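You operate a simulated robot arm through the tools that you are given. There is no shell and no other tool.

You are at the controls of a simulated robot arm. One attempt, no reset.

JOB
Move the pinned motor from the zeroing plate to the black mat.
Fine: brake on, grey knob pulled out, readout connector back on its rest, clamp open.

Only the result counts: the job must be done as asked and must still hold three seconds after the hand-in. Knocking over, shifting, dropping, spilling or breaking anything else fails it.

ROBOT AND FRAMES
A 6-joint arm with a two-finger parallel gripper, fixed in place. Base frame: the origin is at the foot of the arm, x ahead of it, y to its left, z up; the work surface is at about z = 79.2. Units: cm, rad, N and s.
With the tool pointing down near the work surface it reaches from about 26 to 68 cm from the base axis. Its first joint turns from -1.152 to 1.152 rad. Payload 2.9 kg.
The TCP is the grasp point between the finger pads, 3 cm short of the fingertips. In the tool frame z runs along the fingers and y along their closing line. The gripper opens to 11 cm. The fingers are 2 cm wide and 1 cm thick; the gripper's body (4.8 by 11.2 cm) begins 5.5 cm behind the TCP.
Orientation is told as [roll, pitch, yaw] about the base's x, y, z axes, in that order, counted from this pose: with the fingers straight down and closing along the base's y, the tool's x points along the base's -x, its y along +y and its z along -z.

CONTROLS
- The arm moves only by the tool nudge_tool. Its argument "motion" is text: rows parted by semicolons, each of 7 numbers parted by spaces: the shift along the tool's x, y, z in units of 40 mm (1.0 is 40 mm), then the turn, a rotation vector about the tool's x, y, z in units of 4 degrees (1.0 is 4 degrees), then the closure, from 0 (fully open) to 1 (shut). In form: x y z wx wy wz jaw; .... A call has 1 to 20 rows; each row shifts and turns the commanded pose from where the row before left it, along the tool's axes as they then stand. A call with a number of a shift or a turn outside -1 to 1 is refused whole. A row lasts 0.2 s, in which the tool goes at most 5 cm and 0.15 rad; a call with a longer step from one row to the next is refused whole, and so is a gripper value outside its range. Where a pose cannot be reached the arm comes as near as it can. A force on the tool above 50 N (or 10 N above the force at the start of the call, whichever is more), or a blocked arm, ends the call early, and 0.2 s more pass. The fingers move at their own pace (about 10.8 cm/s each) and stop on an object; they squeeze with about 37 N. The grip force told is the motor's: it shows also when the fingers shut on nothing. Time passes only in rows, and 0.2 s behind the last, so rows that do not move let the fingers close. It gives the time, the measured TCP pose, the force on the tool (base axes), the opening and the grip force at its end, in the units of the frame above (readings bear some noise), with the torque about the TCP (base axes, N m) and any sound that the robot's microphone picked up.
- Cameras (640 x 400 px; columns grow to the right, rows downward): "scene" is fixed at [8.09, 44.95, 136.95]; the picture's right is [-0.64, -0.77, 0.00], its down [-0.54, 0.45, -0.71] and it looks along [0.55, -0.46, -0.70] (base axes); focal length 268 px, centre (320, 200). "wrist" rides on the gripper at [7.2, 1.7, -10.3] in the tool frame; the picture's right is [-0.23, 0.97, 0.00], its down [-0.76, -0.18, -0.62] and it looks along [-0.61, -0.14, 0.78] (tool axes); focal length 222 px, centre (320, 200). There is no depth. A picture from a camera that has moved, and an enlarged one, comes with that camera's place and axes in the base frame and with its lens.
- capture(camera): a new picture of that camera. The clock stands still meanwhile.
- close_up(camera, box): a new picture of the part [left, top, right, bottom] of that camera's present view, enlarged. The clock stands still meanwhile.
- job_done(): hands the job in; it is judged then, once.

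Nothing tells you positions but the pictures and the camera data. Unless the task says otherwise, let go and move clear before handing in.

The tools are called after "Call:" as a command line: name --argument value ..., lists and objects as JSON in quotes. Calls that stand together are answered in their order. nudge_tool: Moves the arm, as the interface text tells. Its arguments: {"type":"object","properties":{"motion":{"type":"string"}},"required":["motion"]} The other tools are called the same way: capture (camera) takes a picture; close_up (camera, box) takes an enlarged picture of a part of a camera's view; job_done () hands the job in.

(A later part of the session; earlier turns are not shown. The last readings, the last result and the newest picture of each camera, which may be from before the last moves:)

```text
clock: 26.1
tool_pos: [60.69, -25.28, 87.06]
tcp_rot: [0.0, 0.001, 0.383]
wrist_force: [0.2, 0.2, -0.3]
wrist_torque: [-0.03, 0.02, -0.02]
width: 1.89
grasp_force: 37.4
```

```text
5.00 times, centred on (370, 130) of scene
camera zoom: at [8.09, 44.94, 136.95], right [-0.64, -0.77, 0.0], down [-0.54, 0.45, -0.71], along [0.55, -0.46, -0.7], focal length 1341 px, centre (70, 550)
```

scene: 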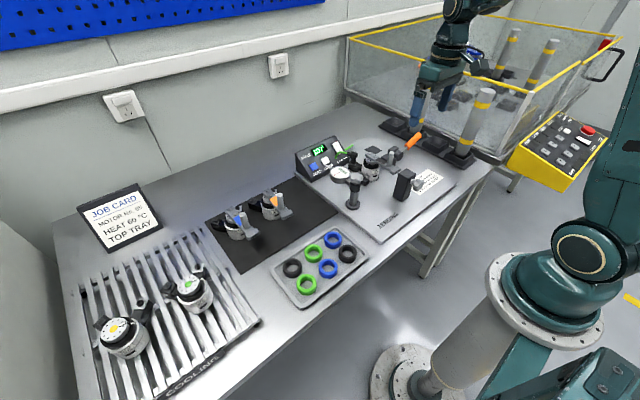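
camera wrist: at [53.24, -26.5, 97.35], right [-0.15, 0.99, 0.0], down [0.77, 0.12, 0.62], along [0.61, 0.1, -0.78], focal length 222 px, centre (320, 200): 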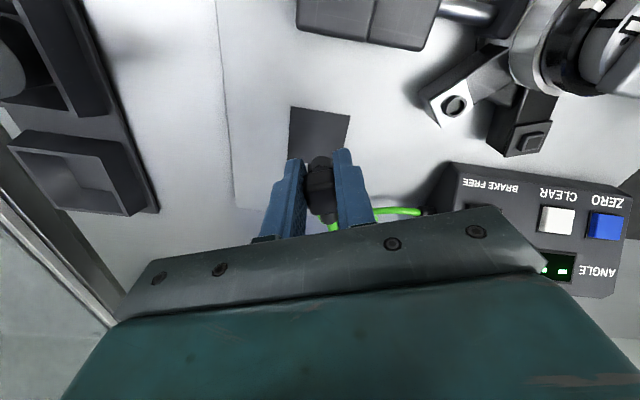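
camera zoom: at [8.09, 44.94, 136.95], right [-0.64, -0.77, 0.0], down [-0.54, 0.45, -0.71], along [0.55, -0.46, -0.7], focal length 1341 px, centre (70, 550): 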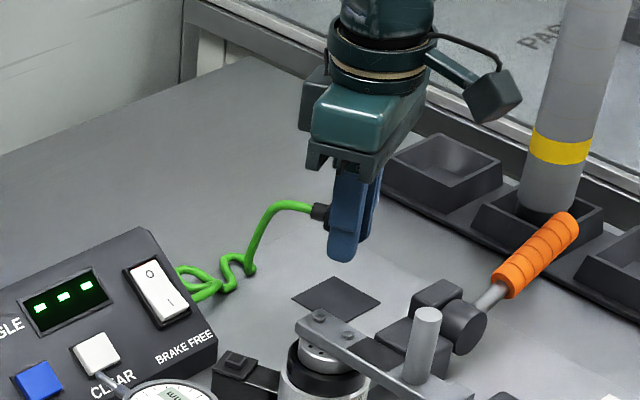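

The cable clearly leaves the console beside this pad, so it is the connector's rest. I'll lower the plug onto it, creeping down until contact.

Call:
nudge_tool --motion "0.09 0 0 0 0 0 1; 0 0 0.4 0 0 0 1; 0 0 0.1 0 0 0 1; 0 0 0.05 0 0 0 1; 0 0 0 0 0 0 1"

Call:
close_up --camera "wrist" --box '[260, 90, 380, 220]'

Call:
close_up --camera "scene" --box '[340, 110, 410, 170]'

```text
clock: 27.3
tool_pos: [60.12, -25.55, 84.82]
tcp_rot: [-0.001, 0.002, 0.384]
wrist_force: [-0.4, 0.2, -0.1]
wrist_torque: [-0.01, 0.03, 0.01]
width: 1.89
grasp_force: 37.2
```

```text
3.08 times, centred on (320, 155) of wrist
camera zoom: at [52.81, -26.67, 95.11], right [-0.15, 0.99, 0.0], down [0.77, 0.12, 0.62], along [0.61, 0.1, -0.78], focal length 684 px, centre (320, 338)
```

zoom: 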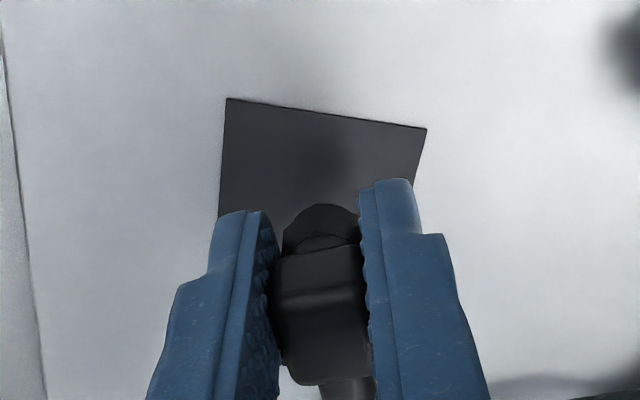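

```text
6.67 times, centred on (375, 140) of scene
camera zoom: at [8.09, 44.94, 136.95], right [-0.64, -0.77, 0.0], down [-0.54, 0.45, -0.71], along [0.55, -0.46, -0.7], focal length 1788 px, centre (-47, 600)
```

zoom: 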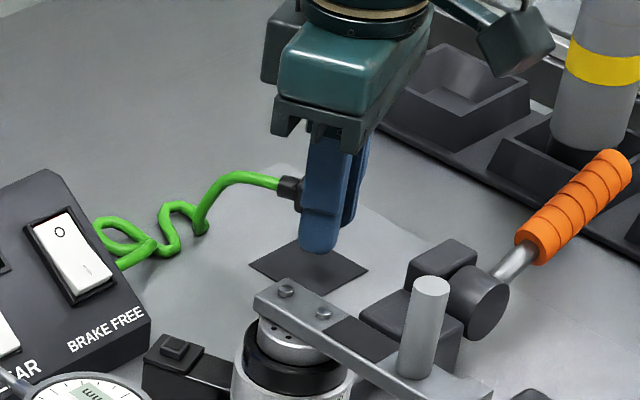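

Call:
nudge_tool --motion "0 0 0.05 0 0 0 1; 0 0 0.05 0 0 0 1; 0 0 0.05 0 0 0 1; 0 0 0 0 0 0 1"

```text
clock: 28.3
tool_pos: [60.27, -25.4, 84.08]
tcp_rot: [-0.001, 0.0, 0.383]
wrist_force: [0.9, -0.5, -0.7]
wrist_torque: [-0.03, 0.03, -0.04]
width: 1.88
grasp_force: 37.3
```

Call:
nudge_tool --motion "0 0 0.04 0 0 0 1; 0 0 0.04 0 0 0 1; 0 0 0.04 0 0 0 1; 0 0 0 0 0 0 1"

Call:
close_up --camera "scene" --box '[340, 110, 410, 170]'

Call:
close_up --camera "wrist" --box '[260, 90, 380, 220]'

```text
clock: 29.3
tool_pos: [60.34, -25.59, 83.68]
tcp_rot: [0.001, 0.002, 0.384]
wrist_force: [-0.2, -0.5, 0.1]
wrist_torque: [-0.03, 0.01, 0.0]
width: 1.86
grasp_force: 36.5
```

```text
6.67 times, centred on (375, 140) of scene
camera zoom: at [8.09, 44.94, 136.95], right [-0.64, -0.77, 0.0], down [-0.54, 0.45, -0.71], along [0.55, -0.46, -0.7], focal length 1788 px, centre (-47, 600)
```

zoom: 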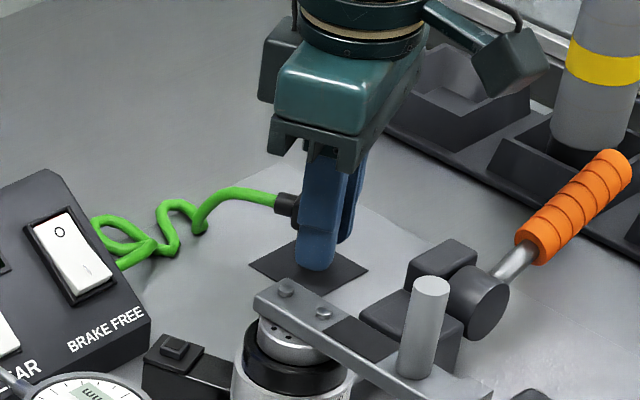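

```text
3.08 times, centred on (320, 155) of wrist
camera zoom: at [52.84, -26.66, 94.02], right [-0.15, 0.99, 0.0], down [0.77, 0.12, 0.62], along [0.61, 0.1, -0.78], focal length 684 px, centre (320, 338)
```

zoom: 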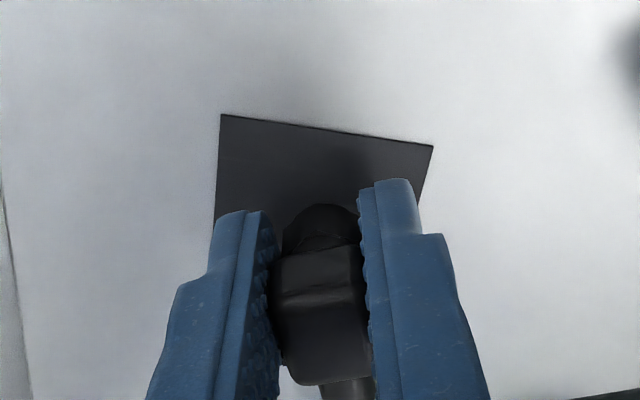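

Call:
nudge_tool --motion "0 0 0.03 0 0 0 1; 0 0 0.03 0 0 0 1; 0 0 0 0 0 0 1"

```text
clock: 30.1
tool_pos: [60.19, -25.52, 83.37]
tcp_rot: [0.001, 0.002, 0.383]
wrist_force: [-0.3, 0.1, -0.9]
wrist_torque: [-0.01, -0.01, -0.02]
width: 1.92
grasp_force: 37.2
```

Call:
nudge_tool --motion "0 0 0.025 0 0 0 1; 0 0 0.025 0 0 0 1; 0 0 0 0 0 0 1"

Call:
close_up --camera "scene" --box '[350, 120, 390, 155]'

```text
clock: 30.9
tool_pos: [60.32, -25.34, 83.13]
tcp_rot: [0.0, 0.001, 0.384]
wrist_force: [0.7, 1.3, 0.4]
wrist_torque: [-0.01, 0.0, -0.01]
width: 1.86
grasp_force: 36.8
```

```text
11.43 times, centred on (370, 138) of scene
camera zoom: at [8.09, 44.94, 136.95], right [-0.64, -0.77, 0.0], down [-0.54, 0.45, -0.71], along [0.55, -0.46, -0.7], focal length 3065 px, centre (-251, 914)
```

zoom: 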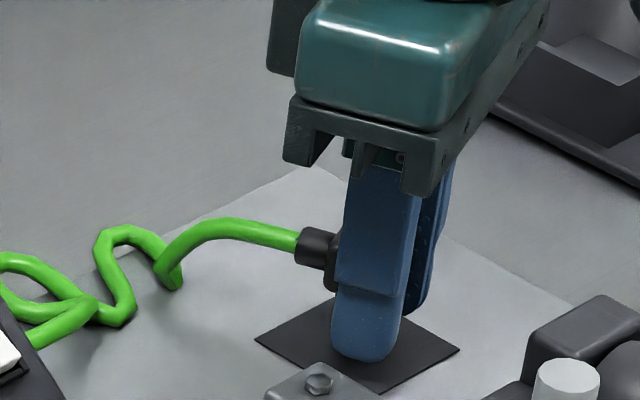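

Call:
nudge_tool --motion "0 0 0.02 0 0 0 1; 0 0 0.02 0 0 0 1; 0 0 0 0 0 0 1"

Call:
close_up --camera "wrist" --box '[260, 90, 380, 220]'

```text
clock: 31.7
tool_pos: [60.2, -25.45, 83.1]
tcp_rot: [-0.001, 0.001, 0.385]
wrist_force: [-0.4, -0.4, -0.9]
wrist_torque: [-0.01, 0.01, -0.01]
width: 1.88
grasp_force: 36.8
```

```text
3.08 times, centred on (320, 155) of wrist
camera zoom: at [52.86, -26.63, 93.43], right [-0.15, 0.99, 0.0], down [0.77, 0.12, 0.62], along [0.61, 0.1, -0.78], focal length 684 px, centre (320, 338)
```

zoom: 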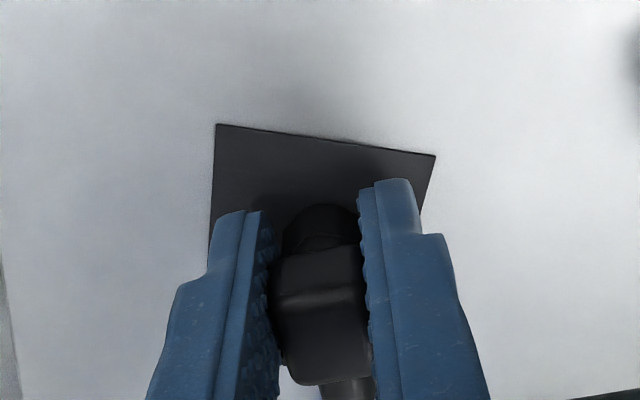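

Call:
nudge_tool --motion "0 0 0.02 0 0 0 1; 0 0 0.02 0 0 0 1; 0 0 0 0 0 0 1"

Call:
nudge_tool --motion "0 0 0.02 0 0 0 1; 0 0 0.02 0 0 0 1; 0 0 0 0 0 0 1"

Call:
close_up --camera "scene" --box '[350, 120, 390, 155]'

```text
clock: 32.5
tool_pos: [60.22, -25.41, 82.78]
tcp_rot: [-0.001, 0.001, 0.381]
wrist_force: [0.6, -0.3, 0.4]
wrist_torque: [0.0, -0.02, 0.01]
width: 1.9
grasp_force: 37.1
```

```text
clock: 33.3
tool_pos: [60.16, -25.44, 82.57]
tcp_rot: [0.0, 0.001, 0.384]
wrist_force: [-0.1, -0.2, 0.3]
wrist_torque: [0.01, 0.0, -0.01]
width: 1.9
grasp_force: 36.9
```

```text
11.43 times, centred on (370, 138) of scene
camera zoom: at [8.09, 44.94, 136.95], right [-0.64, -0.77, 0.0], down [-0.54, 0.45, -0.71], along [0.55, -0.46, -0.7], focal length 3065 px, centre (-251, 914)
```

zoom: 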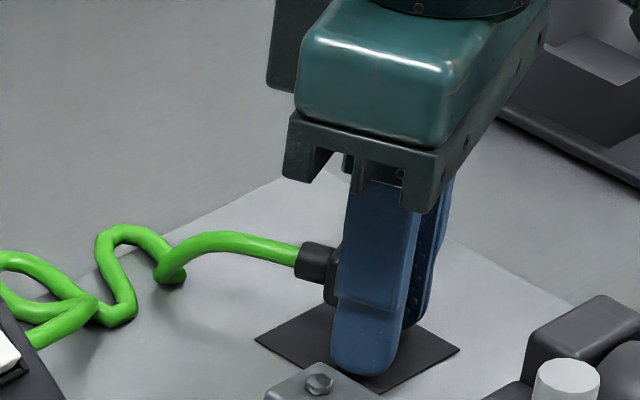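

Call:
nudge_tool --motion "0 0 0.02 0 0 0 1; 0 0 0.02 0 0 0 1; 0 0 0 0 0 0 1"

```text
clock: 34.1
tool_pos: [60.18, -25.42, 82.65]
tcp_rot: [0.002, 0.0, 0.383]
wrist_force: [-1.8, 1.2, 7.2]
wrist_torque: [0.04, -0.01, 0.01]
width: 1.9
grasp_force: 36.9
```

Contact at about 7 N, so the plug, or the fingertips right beside it, has reached the pad. I'll open slightly and check whether it stands.

Call:
nudge_tool --motion "0 0 -0.02 0 0 0 1; 0 0 0 0 0 0 0.8; 0 0 0 0 0 0 0.77; 0 0 0 0 0 0 0.74; 0 0 0 0 0 0 0.7; 0 0 0 0 0 0 0.7"

Call:
close_up --camera "scene" --box '[350, 120, 390, 155]'

Call:
close_up --camera "wrist" --box '[260, 90, 380, 220]'

```text
clock: 35.5
tool_pos: [60.3, -25.41, 82.63]
tcp_rot: [-0.002, 0.002, 0.384]
wrist_force: [0.2, 0.8, -0.7]
wrist_torque: [0.01, 0.04, 0.0]
width: 3.31
grasp_force: 0.2
```

```text
11.43 times, centred on (370, 138) of scene
camera zoom: at [8.09, 44.95, 136.95], right [-0.64, -0.77, 0.0], down [-0.54, 0.45, -0.71], along [0.55, -0.46, -0.7], focal length 3065 px, centre (-251, 914)
```

zoom: 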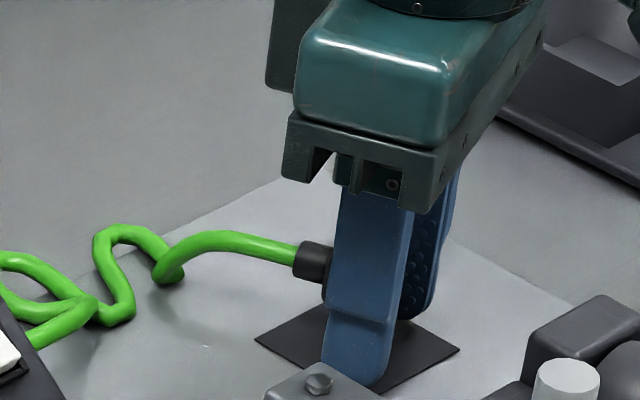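

```text
3.08 times, centred on (320, 155) of wrist
camera zoom: at [52.87, -26.66, 93.01], right [-0.15, 0.99, 0.0], down [0.77, 0.12, 0.62], along [0.61, 0.1, -0.78], focal length 684 px, centre (320, 338)
```

zoom: 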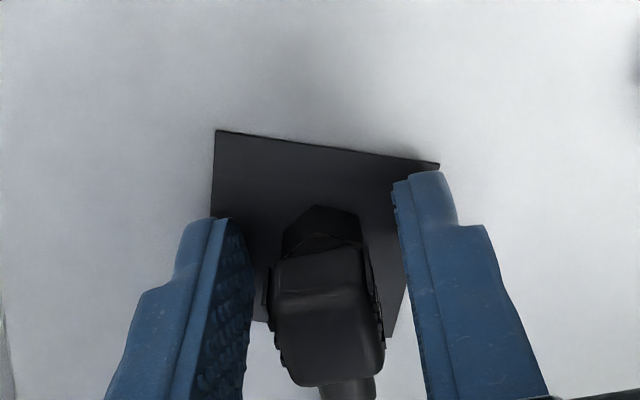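

The connector stands upright on the pad. I'll rise clear and confirm from above.

Call:
nudge_tool --motion "0 0 -0.3 0 0 0 0.65; 0 0 -0.7 0 0 0 0.65; 0 0 -1 0 0 0 0.65; 0 0 -1 0 0 0 0.65; 0 0 -0.7 0 0 0 0.65; 0 0 0 0 0 0 0.65"

Call:
capture --camera "wrist"

Call:
close_up --camera "scene" --box '[340, 100, 440, 180]'

```text
clock: 36.9
tool_pos: [60.29, -25.62, 97.31]
tcp_rot: [-0.001, 0.0, 0.385]
wrist_force: [0.1, 0.4, 0.3]
wrist_torque: [0.0, 0.0, -0.03]
width: 3.85
grasp_force: 0.1
```

```text
taken
camera wrist: at [52.91, -26.79, 107.71], right [-0.15, 0.99, 0.0], down [0.77, 0.12, 0.62], along [0.61, 0.1, -0.78], focal length 222 px, centre (320, 200)
```

wrist: 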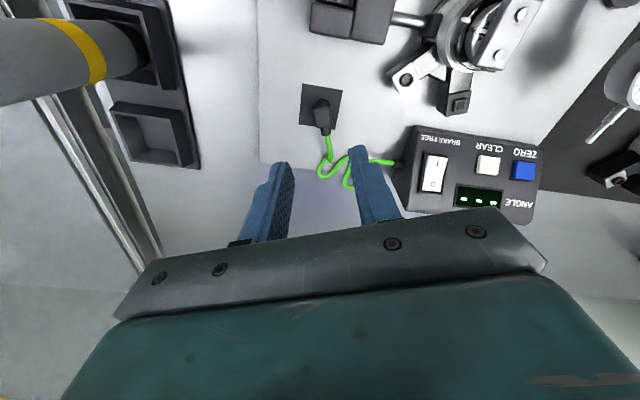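

```text
5.00 times, centred on (390, 140) of scene
camera zoom: at [8.09, 44.95, 136.95], right [-0.64, -0.77, 0.0], down [-0.54, 0.45, -0.71], along [0.55, -0.46, -0.7], focal length 1341 px, centre (-30, 500)
```

zoom: 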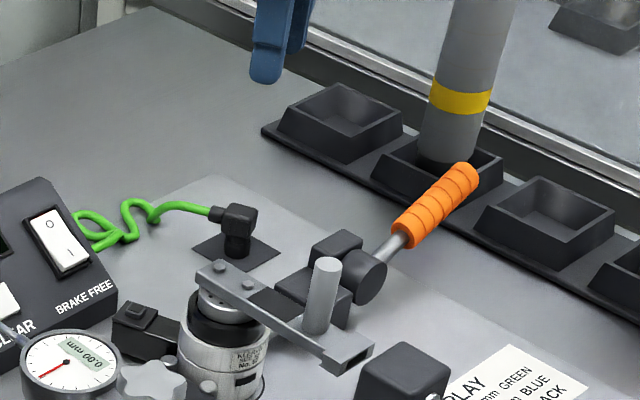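

The connector is on its rest. Next is the clamp: the orange handle runs from a drum at about (50, -25, 83) out to about (50.6, -37.5, 85), and the drum axis lies along x, so the handle should swing up. I'll yaw to +90°, so the fingers close along x, and go above the handle.

Call:
nudge_tool --motion "0 0 0 0 0 -1 0.55; 0 0 0 0 0 -1 0.55; 0 0 0 0 0 -1 0.55; 0 0 0 0 0 -1 0.55; 0 0 0 0 0 -1 0.55; 0 0 0 0 0 -1 0.55; 0 0 0 0 0 -1 0.55; 0 0 0 0 0 -1 0.55; 0 0 0 0 0 -1 0.55; 0 0 0 0 0 -1 0.55; 0 0 0 0 0 -1 0.55; 0 0 0 0 0 -1 0.55; 0 0 0 0 0 -1 0.55; 0 0 0 0 0 -1 0.55; 0 0 0 0 0 -1 0.55; 0 0 0 0 0 -1 0.55; 0 0 0 0 0 -1 0.55; 0 0 0 0 0 0 0.55"

Call:
nudge_tool --motion "0.6 0.8 0 0 0 0 0.55; 0.6 0.8 0 0 0 0 0.55; 0.6 0.8 0 0 0 0 0.55; 0 0 0 0 0 0 0.55"

Call:
capture --camera "wrist"

Call:
capture --camera "scene"

```text
clock: 40.7
tool_pos: [60.2, -25.44, 97.56]
tcp_rot: [0.001, -0.001, 1.573]
wrist_force: [0.1, 0.1, 0.3]
wrist_torque: [0.06, -0.01, 0.02]
width: 4.96
grasp_force: 0.1
```

```text
clock: 41.7
tool_pos: [50.47, -32.83, 97.61]
tcp_rot: [0.003, 0.0, 1.571]
wrist_force: [-0.3, 0.0, 0.4]
wrist_torque: [-0.03, -0.04, 0.01]
width: 4.95
grasp_force: 0.1
```

```text
taken
camera wrist: at [48.83, -40.03, 107.91], right [-0.97, 0.23, 0.0], down [0.18, 0.76, 0.62], along [0.14, 0.61, -0.78], focal length 222 px, centre (320, 200)
```

wrist: 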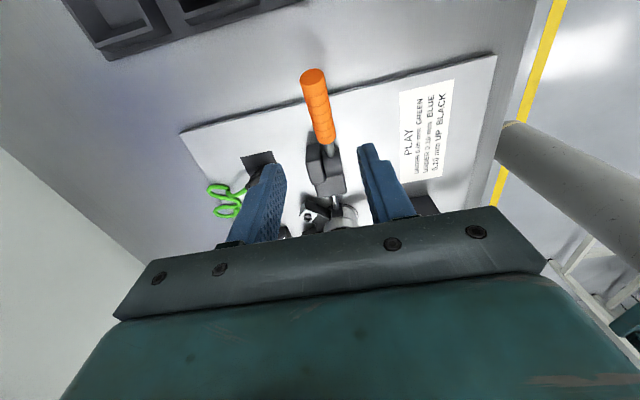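

```text
taken
```

scene: 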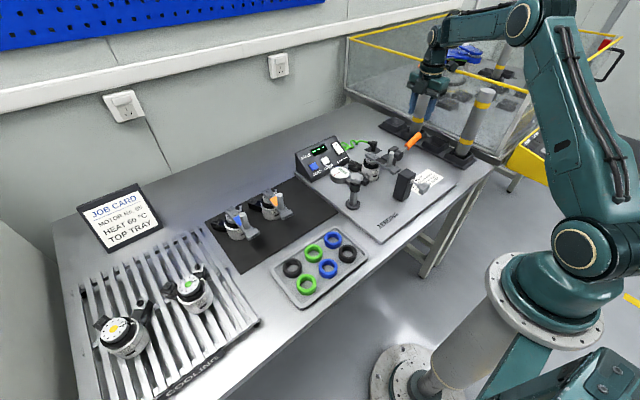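

Call:
close_up --camera "wrist" --box '[250, 50, 410, 240]'

Call:
close_up --camera "scene" --box '[370, 110, 440, 170]'

```text
2.11 times, centred on (330, 145) of wrist
camera zoom: at [48.83, -40.03, 107.91], right [-0.97, 0.23, 0.0], down [0.18, 0.76, 0.62], along [0.14, 0.61, -0.78], focal length 468 px, centre (299, 316)
```

zoom: 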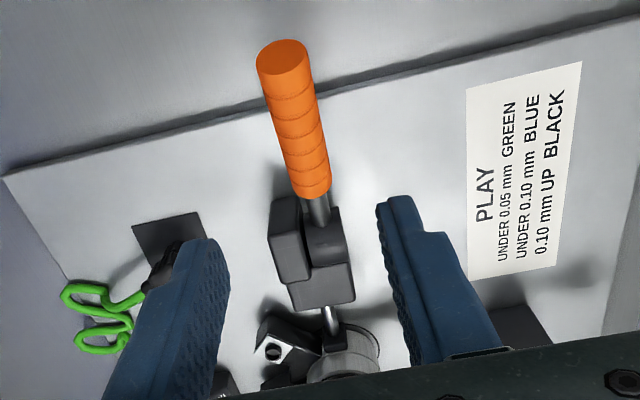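

```text
6.67 times, centred on (405, 140) of scene
camera zoom: at [8.09, 44.94, 136.95], right [-0.64, -0.77, 0.0], down [-0.54, 0.45, -0.71], along [0.55, -0.46, -0.7], focal length 1788 px, centre (-247, 600)
```

zoom: 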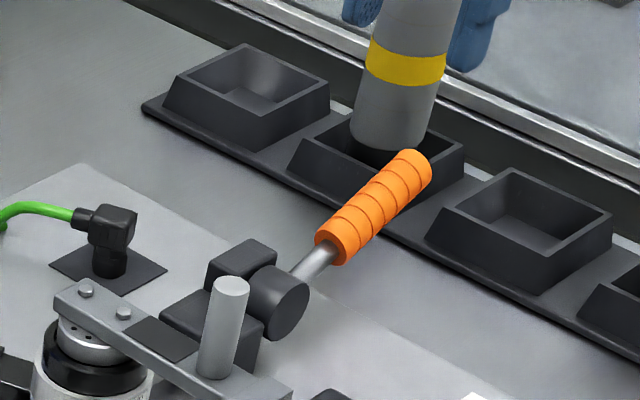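

The handle axis goes from (50.35, -29.9, 84.55) to (50.25, -36.6, 86.55), and the pivot is at about y=-26.0, z=83.2. I'll descend to grip it at y≈-34.3.

Call:
nudge_tool --motion "0.37 0.04 0 0 0 0 0.55; 0 0 0.98 0 0 0 0.55; 0 0 0.98 0 0 0 0.55; 0 0 0.9 0 0 0 0.55; 0 0 0 0 0 0 0.55; 0 0 0 0 0 0 0.8; 0 0 0 0 0 0 1; 0 0 0 0 0 0 1"

Call:
capture --camera "wrist"

Call:
close_up --camera "scene" --box '[360, 80, 450, 170]'

```text
clock: 43.5
tool_pos: [50.42, -34.05, 85.89]
tcp_rot: [0.005, -0.001, 1.57]
wrist_force: [-17.6, 0.9, 1.1]
wrist_torque: [-0.1, 0.17, 0.2]
width: 2.15
grasp_force: 45.0
```

```text
taken
camera wrist: at [48.71, -41.44, 96.29], right [-0.97, 0.23, 0.01], down [0.18, 0.76, 0.62], along [0.14, 0.61, -0.78], focal length 222 px, centre (320, 200)
```

wrist: 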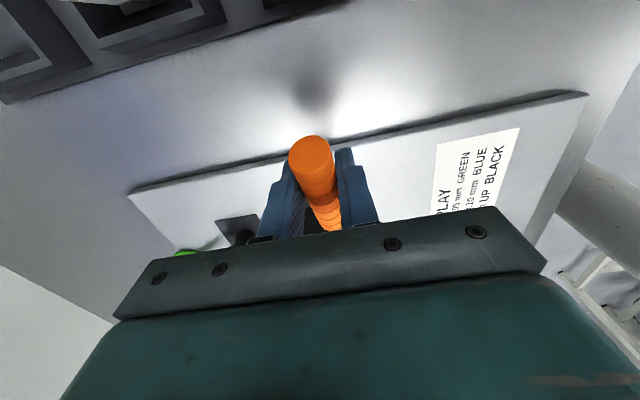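

```text
4.44 times, centred on (405, 125) of scene
camera zoom: at [8.05, 44.95, 136.95], right [-0.64, -0.77, 0.0], down [-0.54, 0.45, -0.71], along [0.55, -0.46, -0.7], focal length 1192 px, centre (-58, 533)
```

zoom: 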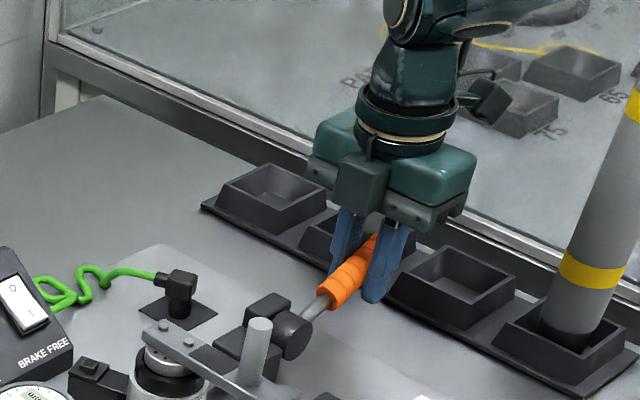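

Something looks different near the storage rack: one banded tube isn't where I expected. I'll check the full scene before moving further.

Call:
capture --camera "scene"

Call:
close_up --camera "scene" --box '[340, 0, 520, 170]'

```text
taken
```

scene: 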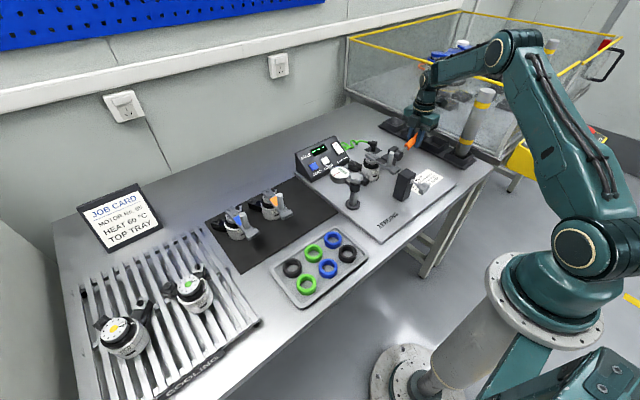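

```text
2.35 times, centred on (430, 85) of scene
camera zoom: at [8.05, 44.95, 136.95], right [-0.64, -0.77, 0.0], down [-0.54, 0.45, -0.71], along [0.55, -0.46, -0.7], focal length 631 px, centre (61, 471)
```

zoom: 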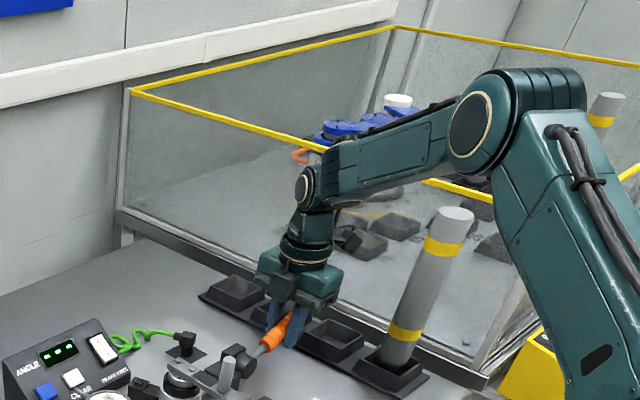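

Call:
close_up --camera "wrist" --box '[0, 0, 320, 120]'

Call:
close_up --camera "scene" --box '[390, 60, 460, 140]'

```text
2.00 times, centred on (160, 60) of wrist
camera zoom: at [48.71, -41.44, 96.29], right [-0.97, 0.23, 0.01], down [0.18, 0.76, 0.62], along [0.14, 0.61, -0.78], focal length 444 px, centre (640, 480)
```

zoom: 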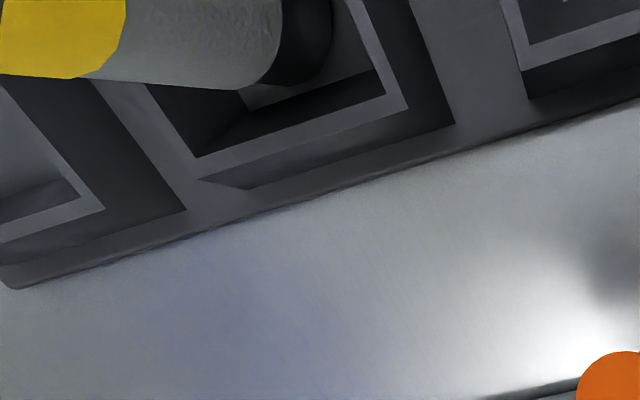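

```text
5.00 times, centred on (425, 100) of scene
camera zoom: at [8.05, 44.95, 136.95], right [-0.64, -0.77, 0.0], down [-0.54, 0.45, -0.71], along [0.55, -0.46, -0.7], focal length 1341 px, centre (-205, 700)
```

zoom: 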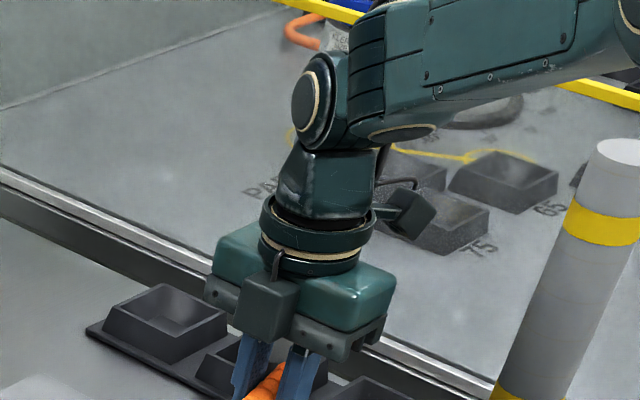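

Call:
capture --camera "wrist"

Call:
close_up --camera "scene" --box '[360, 80, 450, 170]'

```text
taken
camera wrist: at [48.71, -41.44, 96.29], right [-0.97, 0.23, 0.01], down [0.18, 0.76, 0.62], along [0.14, 0.61, -0.78], focal length 222 px, centre (320, 200)
```

wrist: 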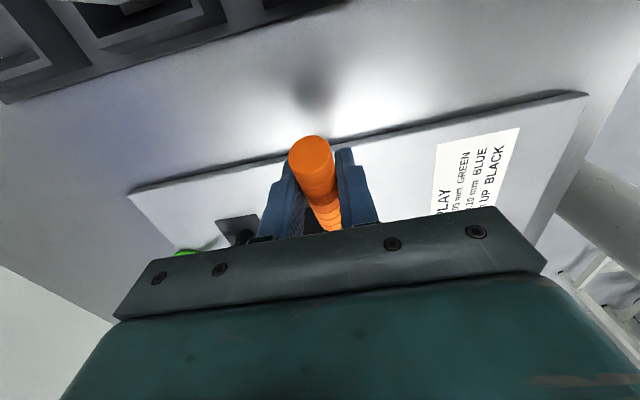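

```text
4.44 times, centred on (405, 125) of scene
camera zoom: at [8.05, 44.95, 136.95], right [-0.64, -0.77, 0.0], down [-0.54, 0.45, -0.71], along [0.55, -0.46, -0.7], focal length 1192 px, centre (-58, 533)
```

zoom: 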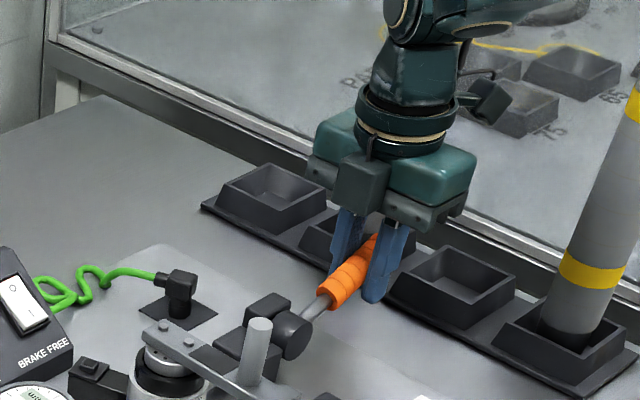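

The tube is still standing in its tray; it is only hidden behind the arm in the scene view. Now I'll start swinging the handle up along its arc in small steps.

Call:
nudge_tool --motion "-0.081 0 -0.207 0 0 0 1; -0.103 0 -0.197 0 0 0 1; 0 0 0 0 0 0 1"

Call:
close_up --camera "scene" --box '[360, 90, 430, 170]'

```text
clock: 44.3
tool_pos: [50.41, -33.37, 87.51]
tcp_rot: [0.006, -0.004, 1.568]
wrist_force: [-23.4, -1.5, -16.9]
wrist_torque: [-1.26, -0.07, -0.67]
width: 2.13
grasp_force: 45.0
```

```text
5.00 times, centred on (395, 130) of scene
camera zoom: at [8.06, 44.93, 136.96], right [-0.64, -0.77, 0.0], down [-0.54, 0.45, -0.71], along [0.55, -0.46, -0.7], focal length 1341 px, centre (-55, 550)
```

zoom: 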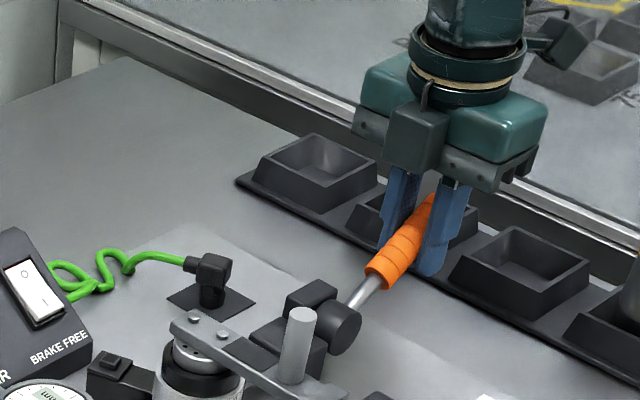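

The handle moves. I'll continue the arc, tilting the tool along partly and recentring slightly in x.

Call:
nudge_tool --motion "-0.123 0.02 -0.186 0 1 0 1; -0.129 0.02 -0.181 0 1 0 1; -0.136 0 -0.177 0 1 0 1; 0 0 0 0 0 0 1"

Call:
close_up --camera "scene" --box '[360, 90, 430, 170]'

Call:
capture --camera "wrist"

```text
clock: 45.3
tool_pos: [50.46, -31.67, 89.5]
tcp_rot: [0.001, 0.21, 1.571]
wrist_force: [-10.3, -1.1, -18.8]
wrist_torque: [-1.16, -0.29, -0.58]
width: 2.15
grasp_force: 44.5
```

```text
5.00 times, centred on (395, 130) of scene
camera zoom: at [8.09, 44.93, 136.95], right [-0.64, -0.77, 0.0], down [-0.54, 0.45, -0.71], along [0.55, -0.46, -0.7], focal length 1341 px, centre (-55, 550)
```

zoom: 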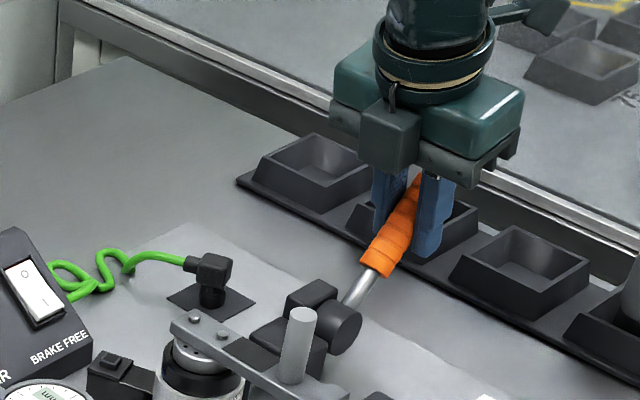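

```text
taken
camera wrist: at [48.71, -36.63, 101.2], right [-0.97, 0.22, -0.04], down [0.18, 0.87, 0.45], along [0.14, 0.43, -0.89], focal length 222 px, centre (320, 200)
```

wrist: 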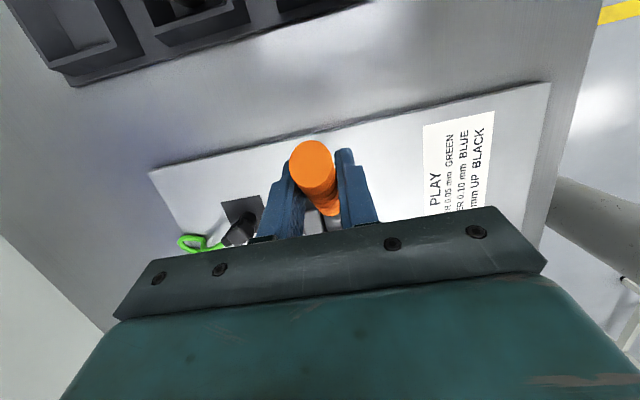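

Call:
nudge_tool --motion "-0.142 0.02 -0.172 0 1 0 1; -0.148 0 -0.167 0 1 0 1; 0 0 0 0 0 0 1"

Call:
close_up --camera "scene" --box '[350, 90, 430, 180]'

```text
clock: 46.1
tool_pos: [50.37, -30.14, 90.66]
tcp_rot: [0.0, 0.348, 1.574]
wrist_force: [4.8, -2.1, -23.3]
wrist_torque: [-1.08, -0.54, -0.47]
width: 2.16
grasp_force: 45.7
```

```text
4.44 times, centred on (390, 135) of scene
camera zoom: at [8.14, 44.93, 136.95], right [-0.64, -0.77, 0.0], down [-0.54, 0.45, -0.71], along [0.55, -0.46, -0.7], focal length 1192 px, centre (9, 489)
```

zoom: 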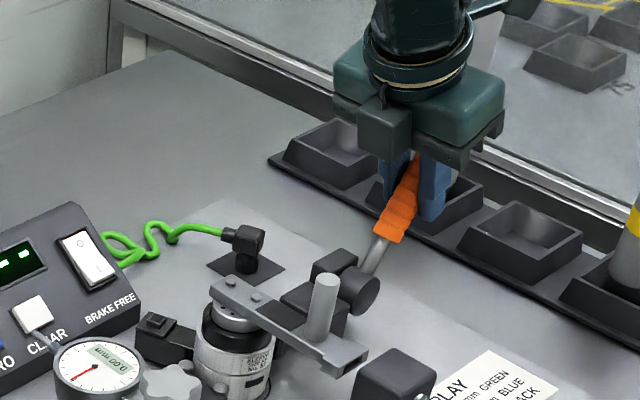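

Call:
nudge_tool --motion "-0.153 0 -0.135 0 1 0 1; -0.159 0 -0.14 0 1 0 1; 0 0 0 0 0 0 1"

Call:
close_up --camera "scene" --box '[350, 90, 430, 180]'

Call:
capture --camera "wrist"

```text
clock: 46.9
tool_pos: [50.38, -28.7, 91.33]
tcp_rot: [-0.001, 0.491, 1.573]
wrist_force: [10.4, -7.2, -17.9]
wrist_torque: [-1.1, -0.49, -0.21]
width: 2.14
grasp_force: 45.2
```

```text
4.44 times, centred on (390, 135) of scene
camera zoom: at [8.14, 44.92, 136.96], right [-0.64, -0.77, 0.0], down [-0.54, 0.45, -0.71], along [0.55, -0.46, -0.7], focal length 1192 px, centre (9, 489)
```

zoom: 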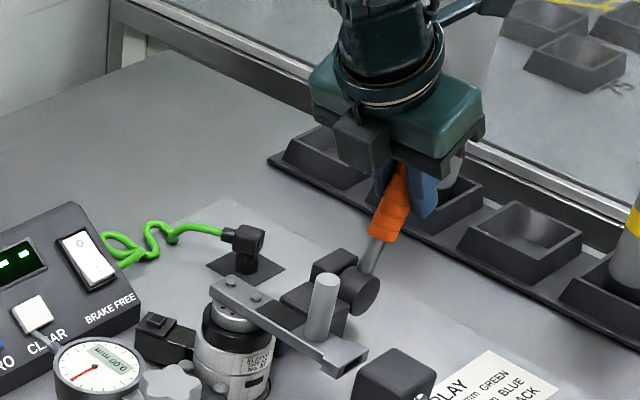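

```text
taken
camera wrist: at [48.66, -30.26, 103.85], right [-0.97, 0.2, -0.11], down [0.18, 0.97, 0.19], along [0.14, 0.17, -0.98], focal length 222 px, centre (320, 200)
```

wrist: 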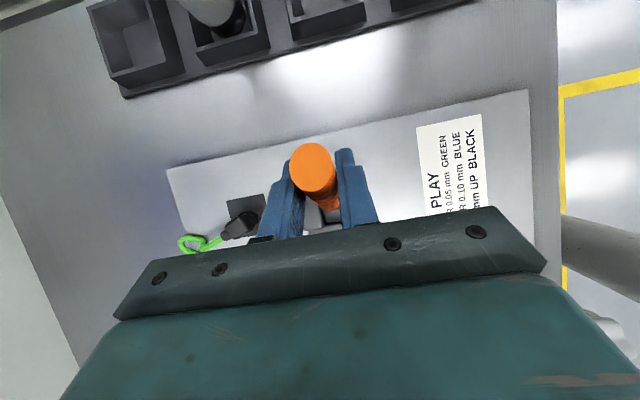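

Call:
nudge_tool --motion "-0.164 0 -0.145 0 1 0 1; -0.169 0 -0.14 0 1 0 1; -0.174 0 -0.135 0 1 0 1; 0 0 0 0 0 0 1"

Call:
close_up --camera "scene" --box '[350, 90, 430, 180]'

Call:
capture --camera "wrist"

```text
clock: 47.9
tool_pos: [50.51, -26.08, 91.9]
tcp_rot: [-0.005, 0.703, 1.565]
wrist_force: [8.0, -16.1, 9.7]
wrist_torque: [-1.4, 0.7, 0.22]
width: 2.16
grasp_force: 45.0
```

```text
4.44 times, centred on (390, 135) of scene
camera zoom: at [8.09, 44.92, 136.96], right [-0.64, -0.77, 0.0], down [-0.54, 0.45, -0.71], along [0.55, -0.46, -0.7], focal length 1192 px, centre (9, 489)
```

zoom: 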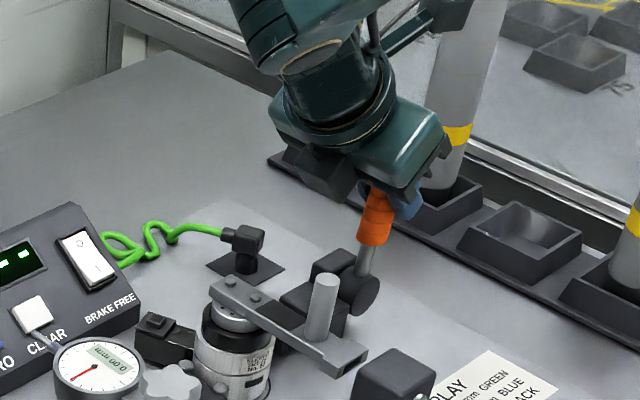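

```text
taken
camera wrist: at [48.62, -25.04, 104.38], right [-0.97, 0.17, -0.15], down [0.18, 0.98, -0.02], along [0.15, -0.04, -0.99], focal length 222 px, centre (320, 200)
```

wrist: 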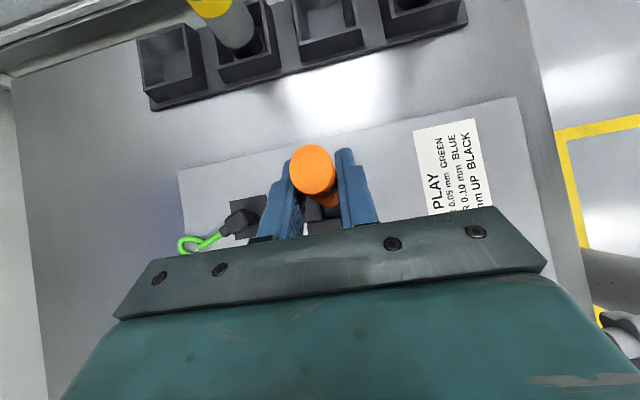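

Call:
nudge_tool --motion "-0.179 0 -0.135 0 1 0 1; 0 0 0 0 0 0 1"

Call:
close_up --camera "scene" --box '[350, 110, 410, 180]'

```text
clock: 48.5
tool_pos: [50.47, -25.2, 91.82]
tcp_rot: [-0.006, 0.774, 1.566]
wrist_force: [5.9, -11.3, 21.6]
wrist_torque: [-1.21, 0.65, 0.17]
width: 2.14
grasp_force: 44.9
```

```text
5.71 times, centred on (380, 145) of scene
camera zoom: at [8.07, 44.94, 136.95], right [-0.64, -0.77, 0.0], down [-0.54, 0.45, -0.71], along [0.55, -0.46, -0.7], focal length 1532 px, centre (-23, 514)
```

zoom: 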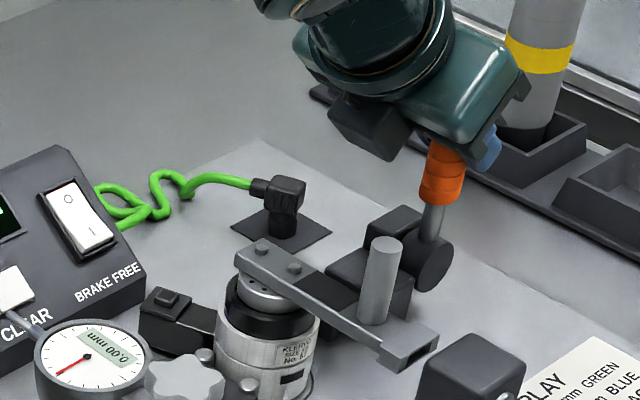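

Call:
nudge_tool --motion "-0.15 0 -0.163 0 1 0 1; -0.15 0 -0.15 0 1 0 1; 0 0 0 0 0 0 1"

Call:
close_up --camera "scene" --box '[350, 110, 410, 180]'

Call:
capture --camera "wrist"

```text
clock: 49.0
tool_pos: [50.4, -25.01, 91.71]
tcp_rot: [-0.01, 0.842, 1.56]
wrist_force: [11.7, -17.6, -6.2]
wrist_torque: [0.82, 0.79, 0.0]
width: 2.13
grasp_force: 45.2
stopped in row 2: the force on the tool passed its limit at 57 N (the readings are from after the stop); the commanded pose is now the measured one
```

```text
5.71 times, centred on (380, 145) of scene
camera zoom: at [8.13, 44.89, 136.96], right [-0.64, -0.77, 0.0], down [-0.54, 0.45, -0.71], along [0.55, -0.46, -0.7], focal length 1532 px, centre (-23, 514)
```

zoom: 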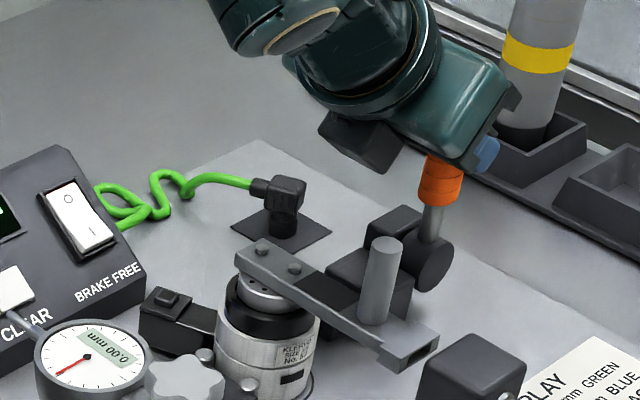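

```text
taken
camera wrist: at [48.59, -22.09, 104.01], right [-0.97, 0.15, -0.18], down [0.18, 0.97, -0.15], along [0.15, -0.18, -0.97], focal length 222 px, centre (320, 200)
```

wrist: 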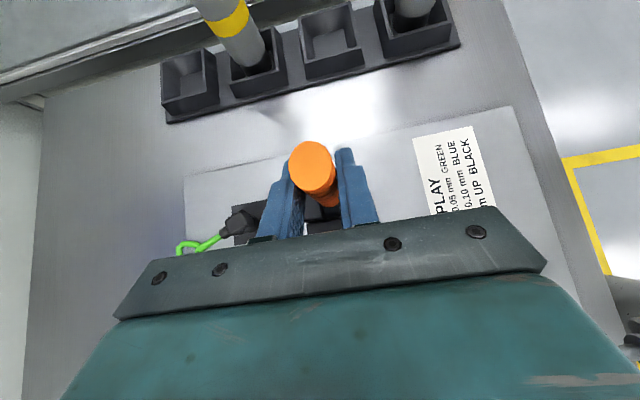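

The handle has hit its end stop slightly past vertical, so the clamp is open. I'll release it and back out along the finger direction.

Call:
nudge_tool --motion "0 0 0 0 0 0 0.8; 0 0 0 0 0 0 0.6; 0 0 0 0 0 0 0.55; 0 0 -0.4 0 0 0 0.55; 0 0 -0.8 0 0 0 0.55; 0 0 -1 0 0 0 0.55; 0 0 0 0 0 0 0.55"

Call:
close_up --camera "scene" --box '[350, 90, 430, 180]'

Call:
capture --camera "wrist"

```text
clock: 50.6
tool_pos: [50.36, -18.23, 97.66]
tcp_rot: [-0.011, 0.845, 1.562]
wrist_force: [0.3, 0.0, -0.5]
wrist_torque: [-0.01, 0.0, -0.02]
width: 4.96
grasp_force: 0.1
```

```text
4.44 times, centred on (390, 135) of scene
camera zoom: at [8.09, 44.95, 136.95], right [-0.64, -0.77, 0.0], down [-0.54, 0.45, -0.71], along [0.55, -0.46, -0.7], focal length 1192 px, centre (9, 489)
```

zoom: 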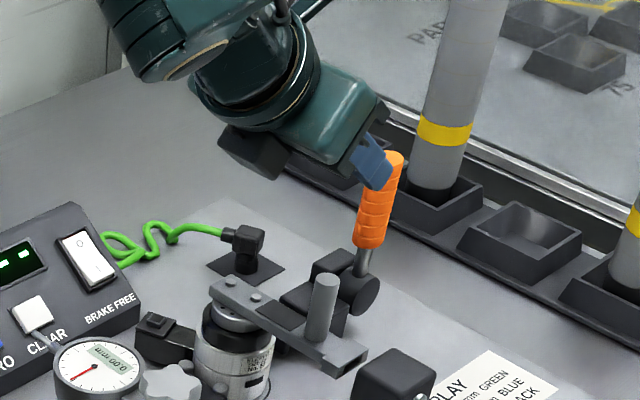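

```text
taken
camera wrist: at [48.51, -15.36, 109.9], right [-0.97, 0.15, -0.18], down [0.18, 0.97, -0.15], along [0.15, -0.18, -0.97], focal length 222 px, centre (320, 200)
```

wrist: 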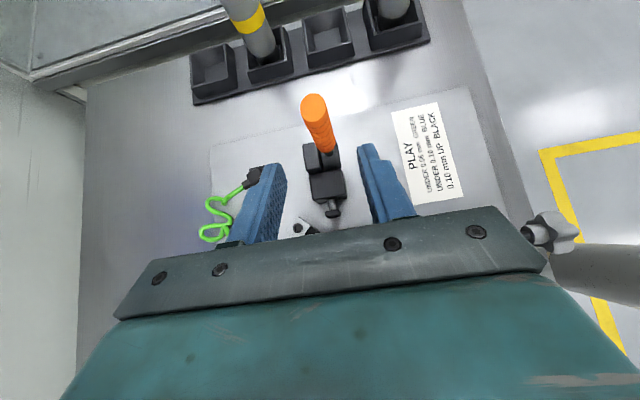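

The clamp is open and its pad is retracted from the motor. I'll straighten the tool and return the yaw to zero, so I can grip the motor along y.

Call:
nudge_tool --motion "0 0 -0.5 0 0 0 0.55; 0 0 0 0 -1 0 0.55; 0 0 0 0 -1 0 0.55; 0 0 0 0 -1 0 0.55; 0 0 0 0 -1 0 0.55; 0 0 0 0 -1 0 0.55; 0 0 0 0 -1 0 0.55; 0 0 0 0 -1 0 0.55; 0 0 0 0 -1 0 0.55; 0 0 0 0 -1 0 0.55; 0 0 0 0 -1 0 0.55; 0 0 0 0 -1 0 0.55; 0 0 0 0 -1 0 0.55; 0 0 0 0 -0.1 0 0.55; 0 0 0 0 0 0 0.55"

Call:
nudge_tool --motion "0 0 -0.5 0 0 1 0.4; 0 0 0 0 0 1 0.4; 0 0 0 0 0 1 0.4; 0 0 0 0 0 1 0.4; 0 0 0 0 0 1 0.4; 0 0 0 0 0 1 0.4; 0 0 0 0 0 1 0.4; 0 0 0 0 0 1 0.4; 0 0 0 0 0 1 0.4; 0 0 0 0 0 1 0.4; 0 0 0 0 0 1 0.4; 0 0 0 0 0 1 0.4; 0 0 0 0 0 1 0.4; 0 0 0 0 0 1 0.4; 0 0 0 0 0 1 0.4; 0 0 0 0 0 1 0.4; 0 0 0 0 0 1 0.4; 0 0 0 0 0 1 0.4; 0 0 0 0 0 1 0.4; 0 0 0 0 0 1 0.4"

Call:
nudge_tool --motion "0 0 0 0 0 1 0.4; 0 0 0 0 0 1 0.4; 0 0 0 0 0 0.5 0.4; 0 0 0 0 0 0 0.4"

Call:
capture --camera "wrist"

Call:
close_up --camera "scene" --box '[340, 120, 410, 180]'

```text
clock: 53.8
tool_pos: [50.28, -16.68, 98.9]
tcp_rot: [-0.006, 0.0, 1.567]
wrist_force: [0.0, 0.1, 0.0]
wrist_torque: [0.03, -0.01, 0.04]
width: 4.93
grasp_force: 0.2
```

```text
clock: 58.0
tool_pos: [50.29, -16.73, 100.92]
tcp_rot: [0.001, -0.006, 0.171]
wrist_force: [0.2, 0.1, -1.0]
wrist_torque: [-0.02, 0.01, -0.02]
width: 6.61
grasp_force: 0.1
```

```text
clock: 59.0
tool_pos: [50.26, -16.66, 100.94]
tcp_rot: [0.001, -0.008, -0.003]
wrist_force: [0.1, -0.6, 0.3]
wrist_torque: [0.04, -0.01, 0.01]
width: 6.61
grasp_force: 0.0
```

```text
taken
camera wrist: at [42.95, -15.04, 111.25], right [0.23, 0.97, 0.0], down [0.76, -0.18, 0.63], along [0.61, -0.14, -0.78], focal length 222 px, centre (320, 200)
```

wrist: 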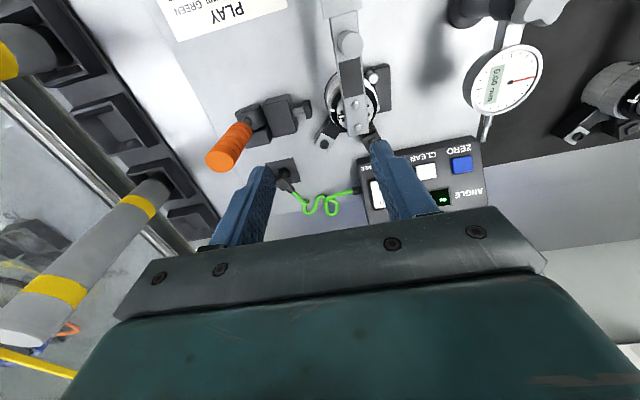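

```text
6.67 times, centred on (375, 150) of scene
camera zoom: at [8.09, 44.95, 136.95], right [-0.64, -0.77, 0.0], down [-0.54, 0.45, -0.71], along [0.55, -0.46, -0.7], focal length 1788 px, centre (-47, 533)
```

zoom: 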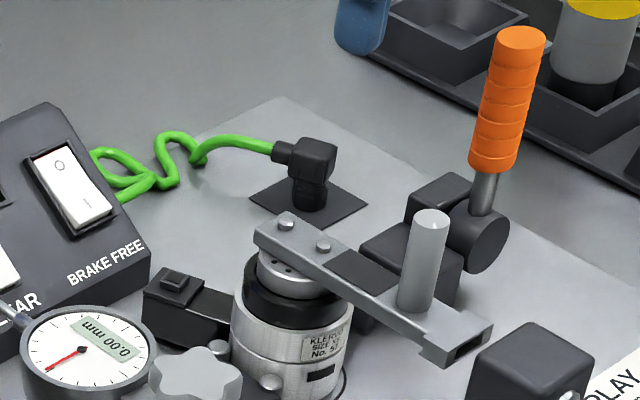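

Call:
close_up --camera "wrist" --box '[290, 0, 420, 160]'

Call:
close_up --camera "scene" --box '[345, 145, 390, 195]'

```text
2.50 times, centred on (355, 80) of wrist
camera zoom: at [42.95, -15.04, 111.25], right [0.23, 0.97, 0.0], down [0.76, -0.18, 0.63], along [0.61, -0.14, -0.78], focal length 555 px, centre (232, 500)
```

zoom: 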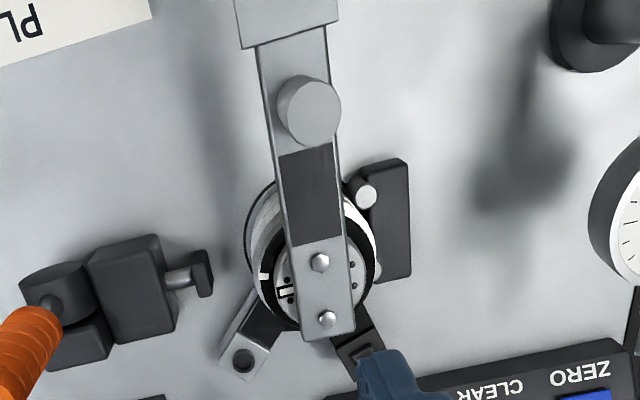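

```text
8.00 times, centred on (368, 170) of scene
camera zoom: at [8.09, 44.95, 136.95], right [-0.64, -0.77, 0.0], down [-0.54, 0.45, -0.71], along [0.55, -0.46, -0.7], focal length 2145 px, centre (-60, 440)
```

zoom: 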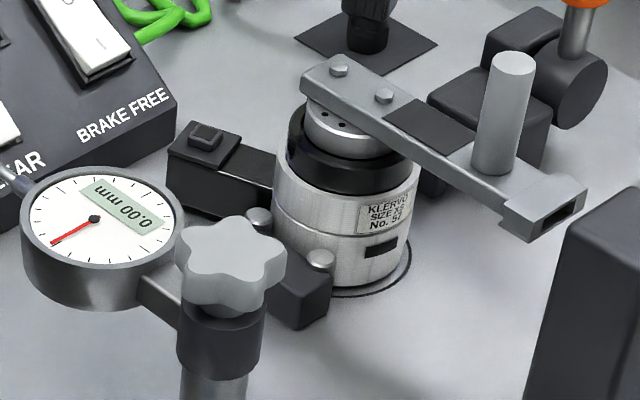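

The V-block tops out near z 81.3–81.8 and the motor body (about 5.75 cm across) spans z 80–84.5 around (51.55, -13.05). Fingertips at z≈82.3 will clear it. I'll yaw -16° so the camera housing stays away from the crank handle, and descend part way.

Call:
nudge_tool --motion "-0.32 0.9 0 0 0 0 0.35; 0 0 0 0 0 1 0.35; 0 0 0 0 0 1 0.35; 0 0 0 0 0 1 0.35; 0 0 0 0 0 1 0.35; 0 0 0.9 0 0 0 0.35; 0 0 0.9 0 0 0 0.35; 0 0 0.6 0 0 0 0.35; 0 0 0 0 0 0 0.35"

Call:
capture --camera "wrist"

Call:
close_up --camera "scene" --box '[335, 100, 415, 190]'

```text
clock: 61.0
tool_pos: [51.8, -13.16, 91.33]
tcp_rot: [0.001, -0.006, -0.284]
wrist_force: [0.7, -0.1, -0.4]
wrist_torque: [0.02, -0.03, -0.01]
width: 7.16
grasp_force: 0.1
```

```text
taken
camera wrist: at [45.15, -9.6, 101.71], right [0.49, 0.87, 0.0], down [0.68, -0.38, 0.63], along [0.55, -0.3, -0.78], focal length 222 px, centre (320, 200)
```

wrist: 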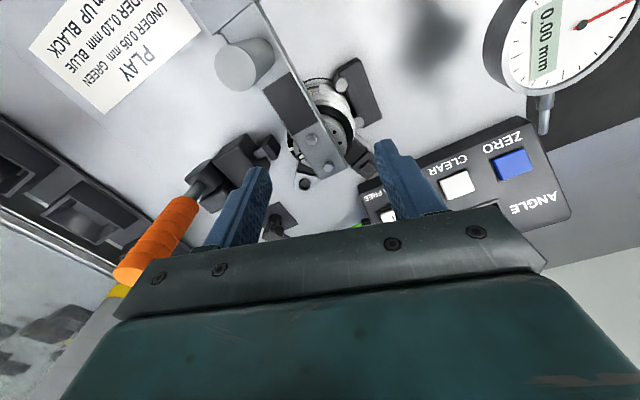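

```text
4.44 times, centred on (375, 145) of scene
camera zoom: at [8.09, 44.95, 136.95], right [-0.64, -0.77, 0.0], down [-0.54, 0.45, -0.71], along [0.55, -0.46, -0.7], focal length 1192 px, centre (76, 444)
```

zoom: 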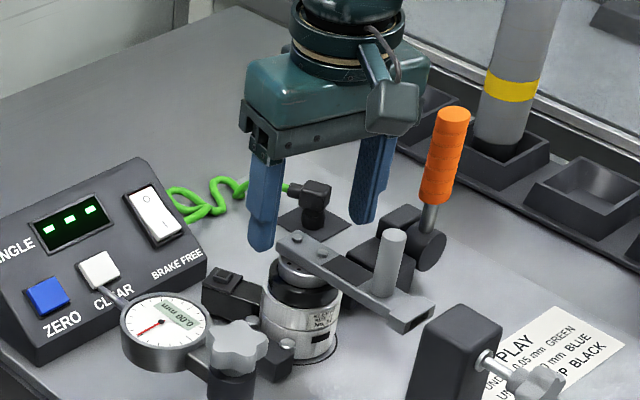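

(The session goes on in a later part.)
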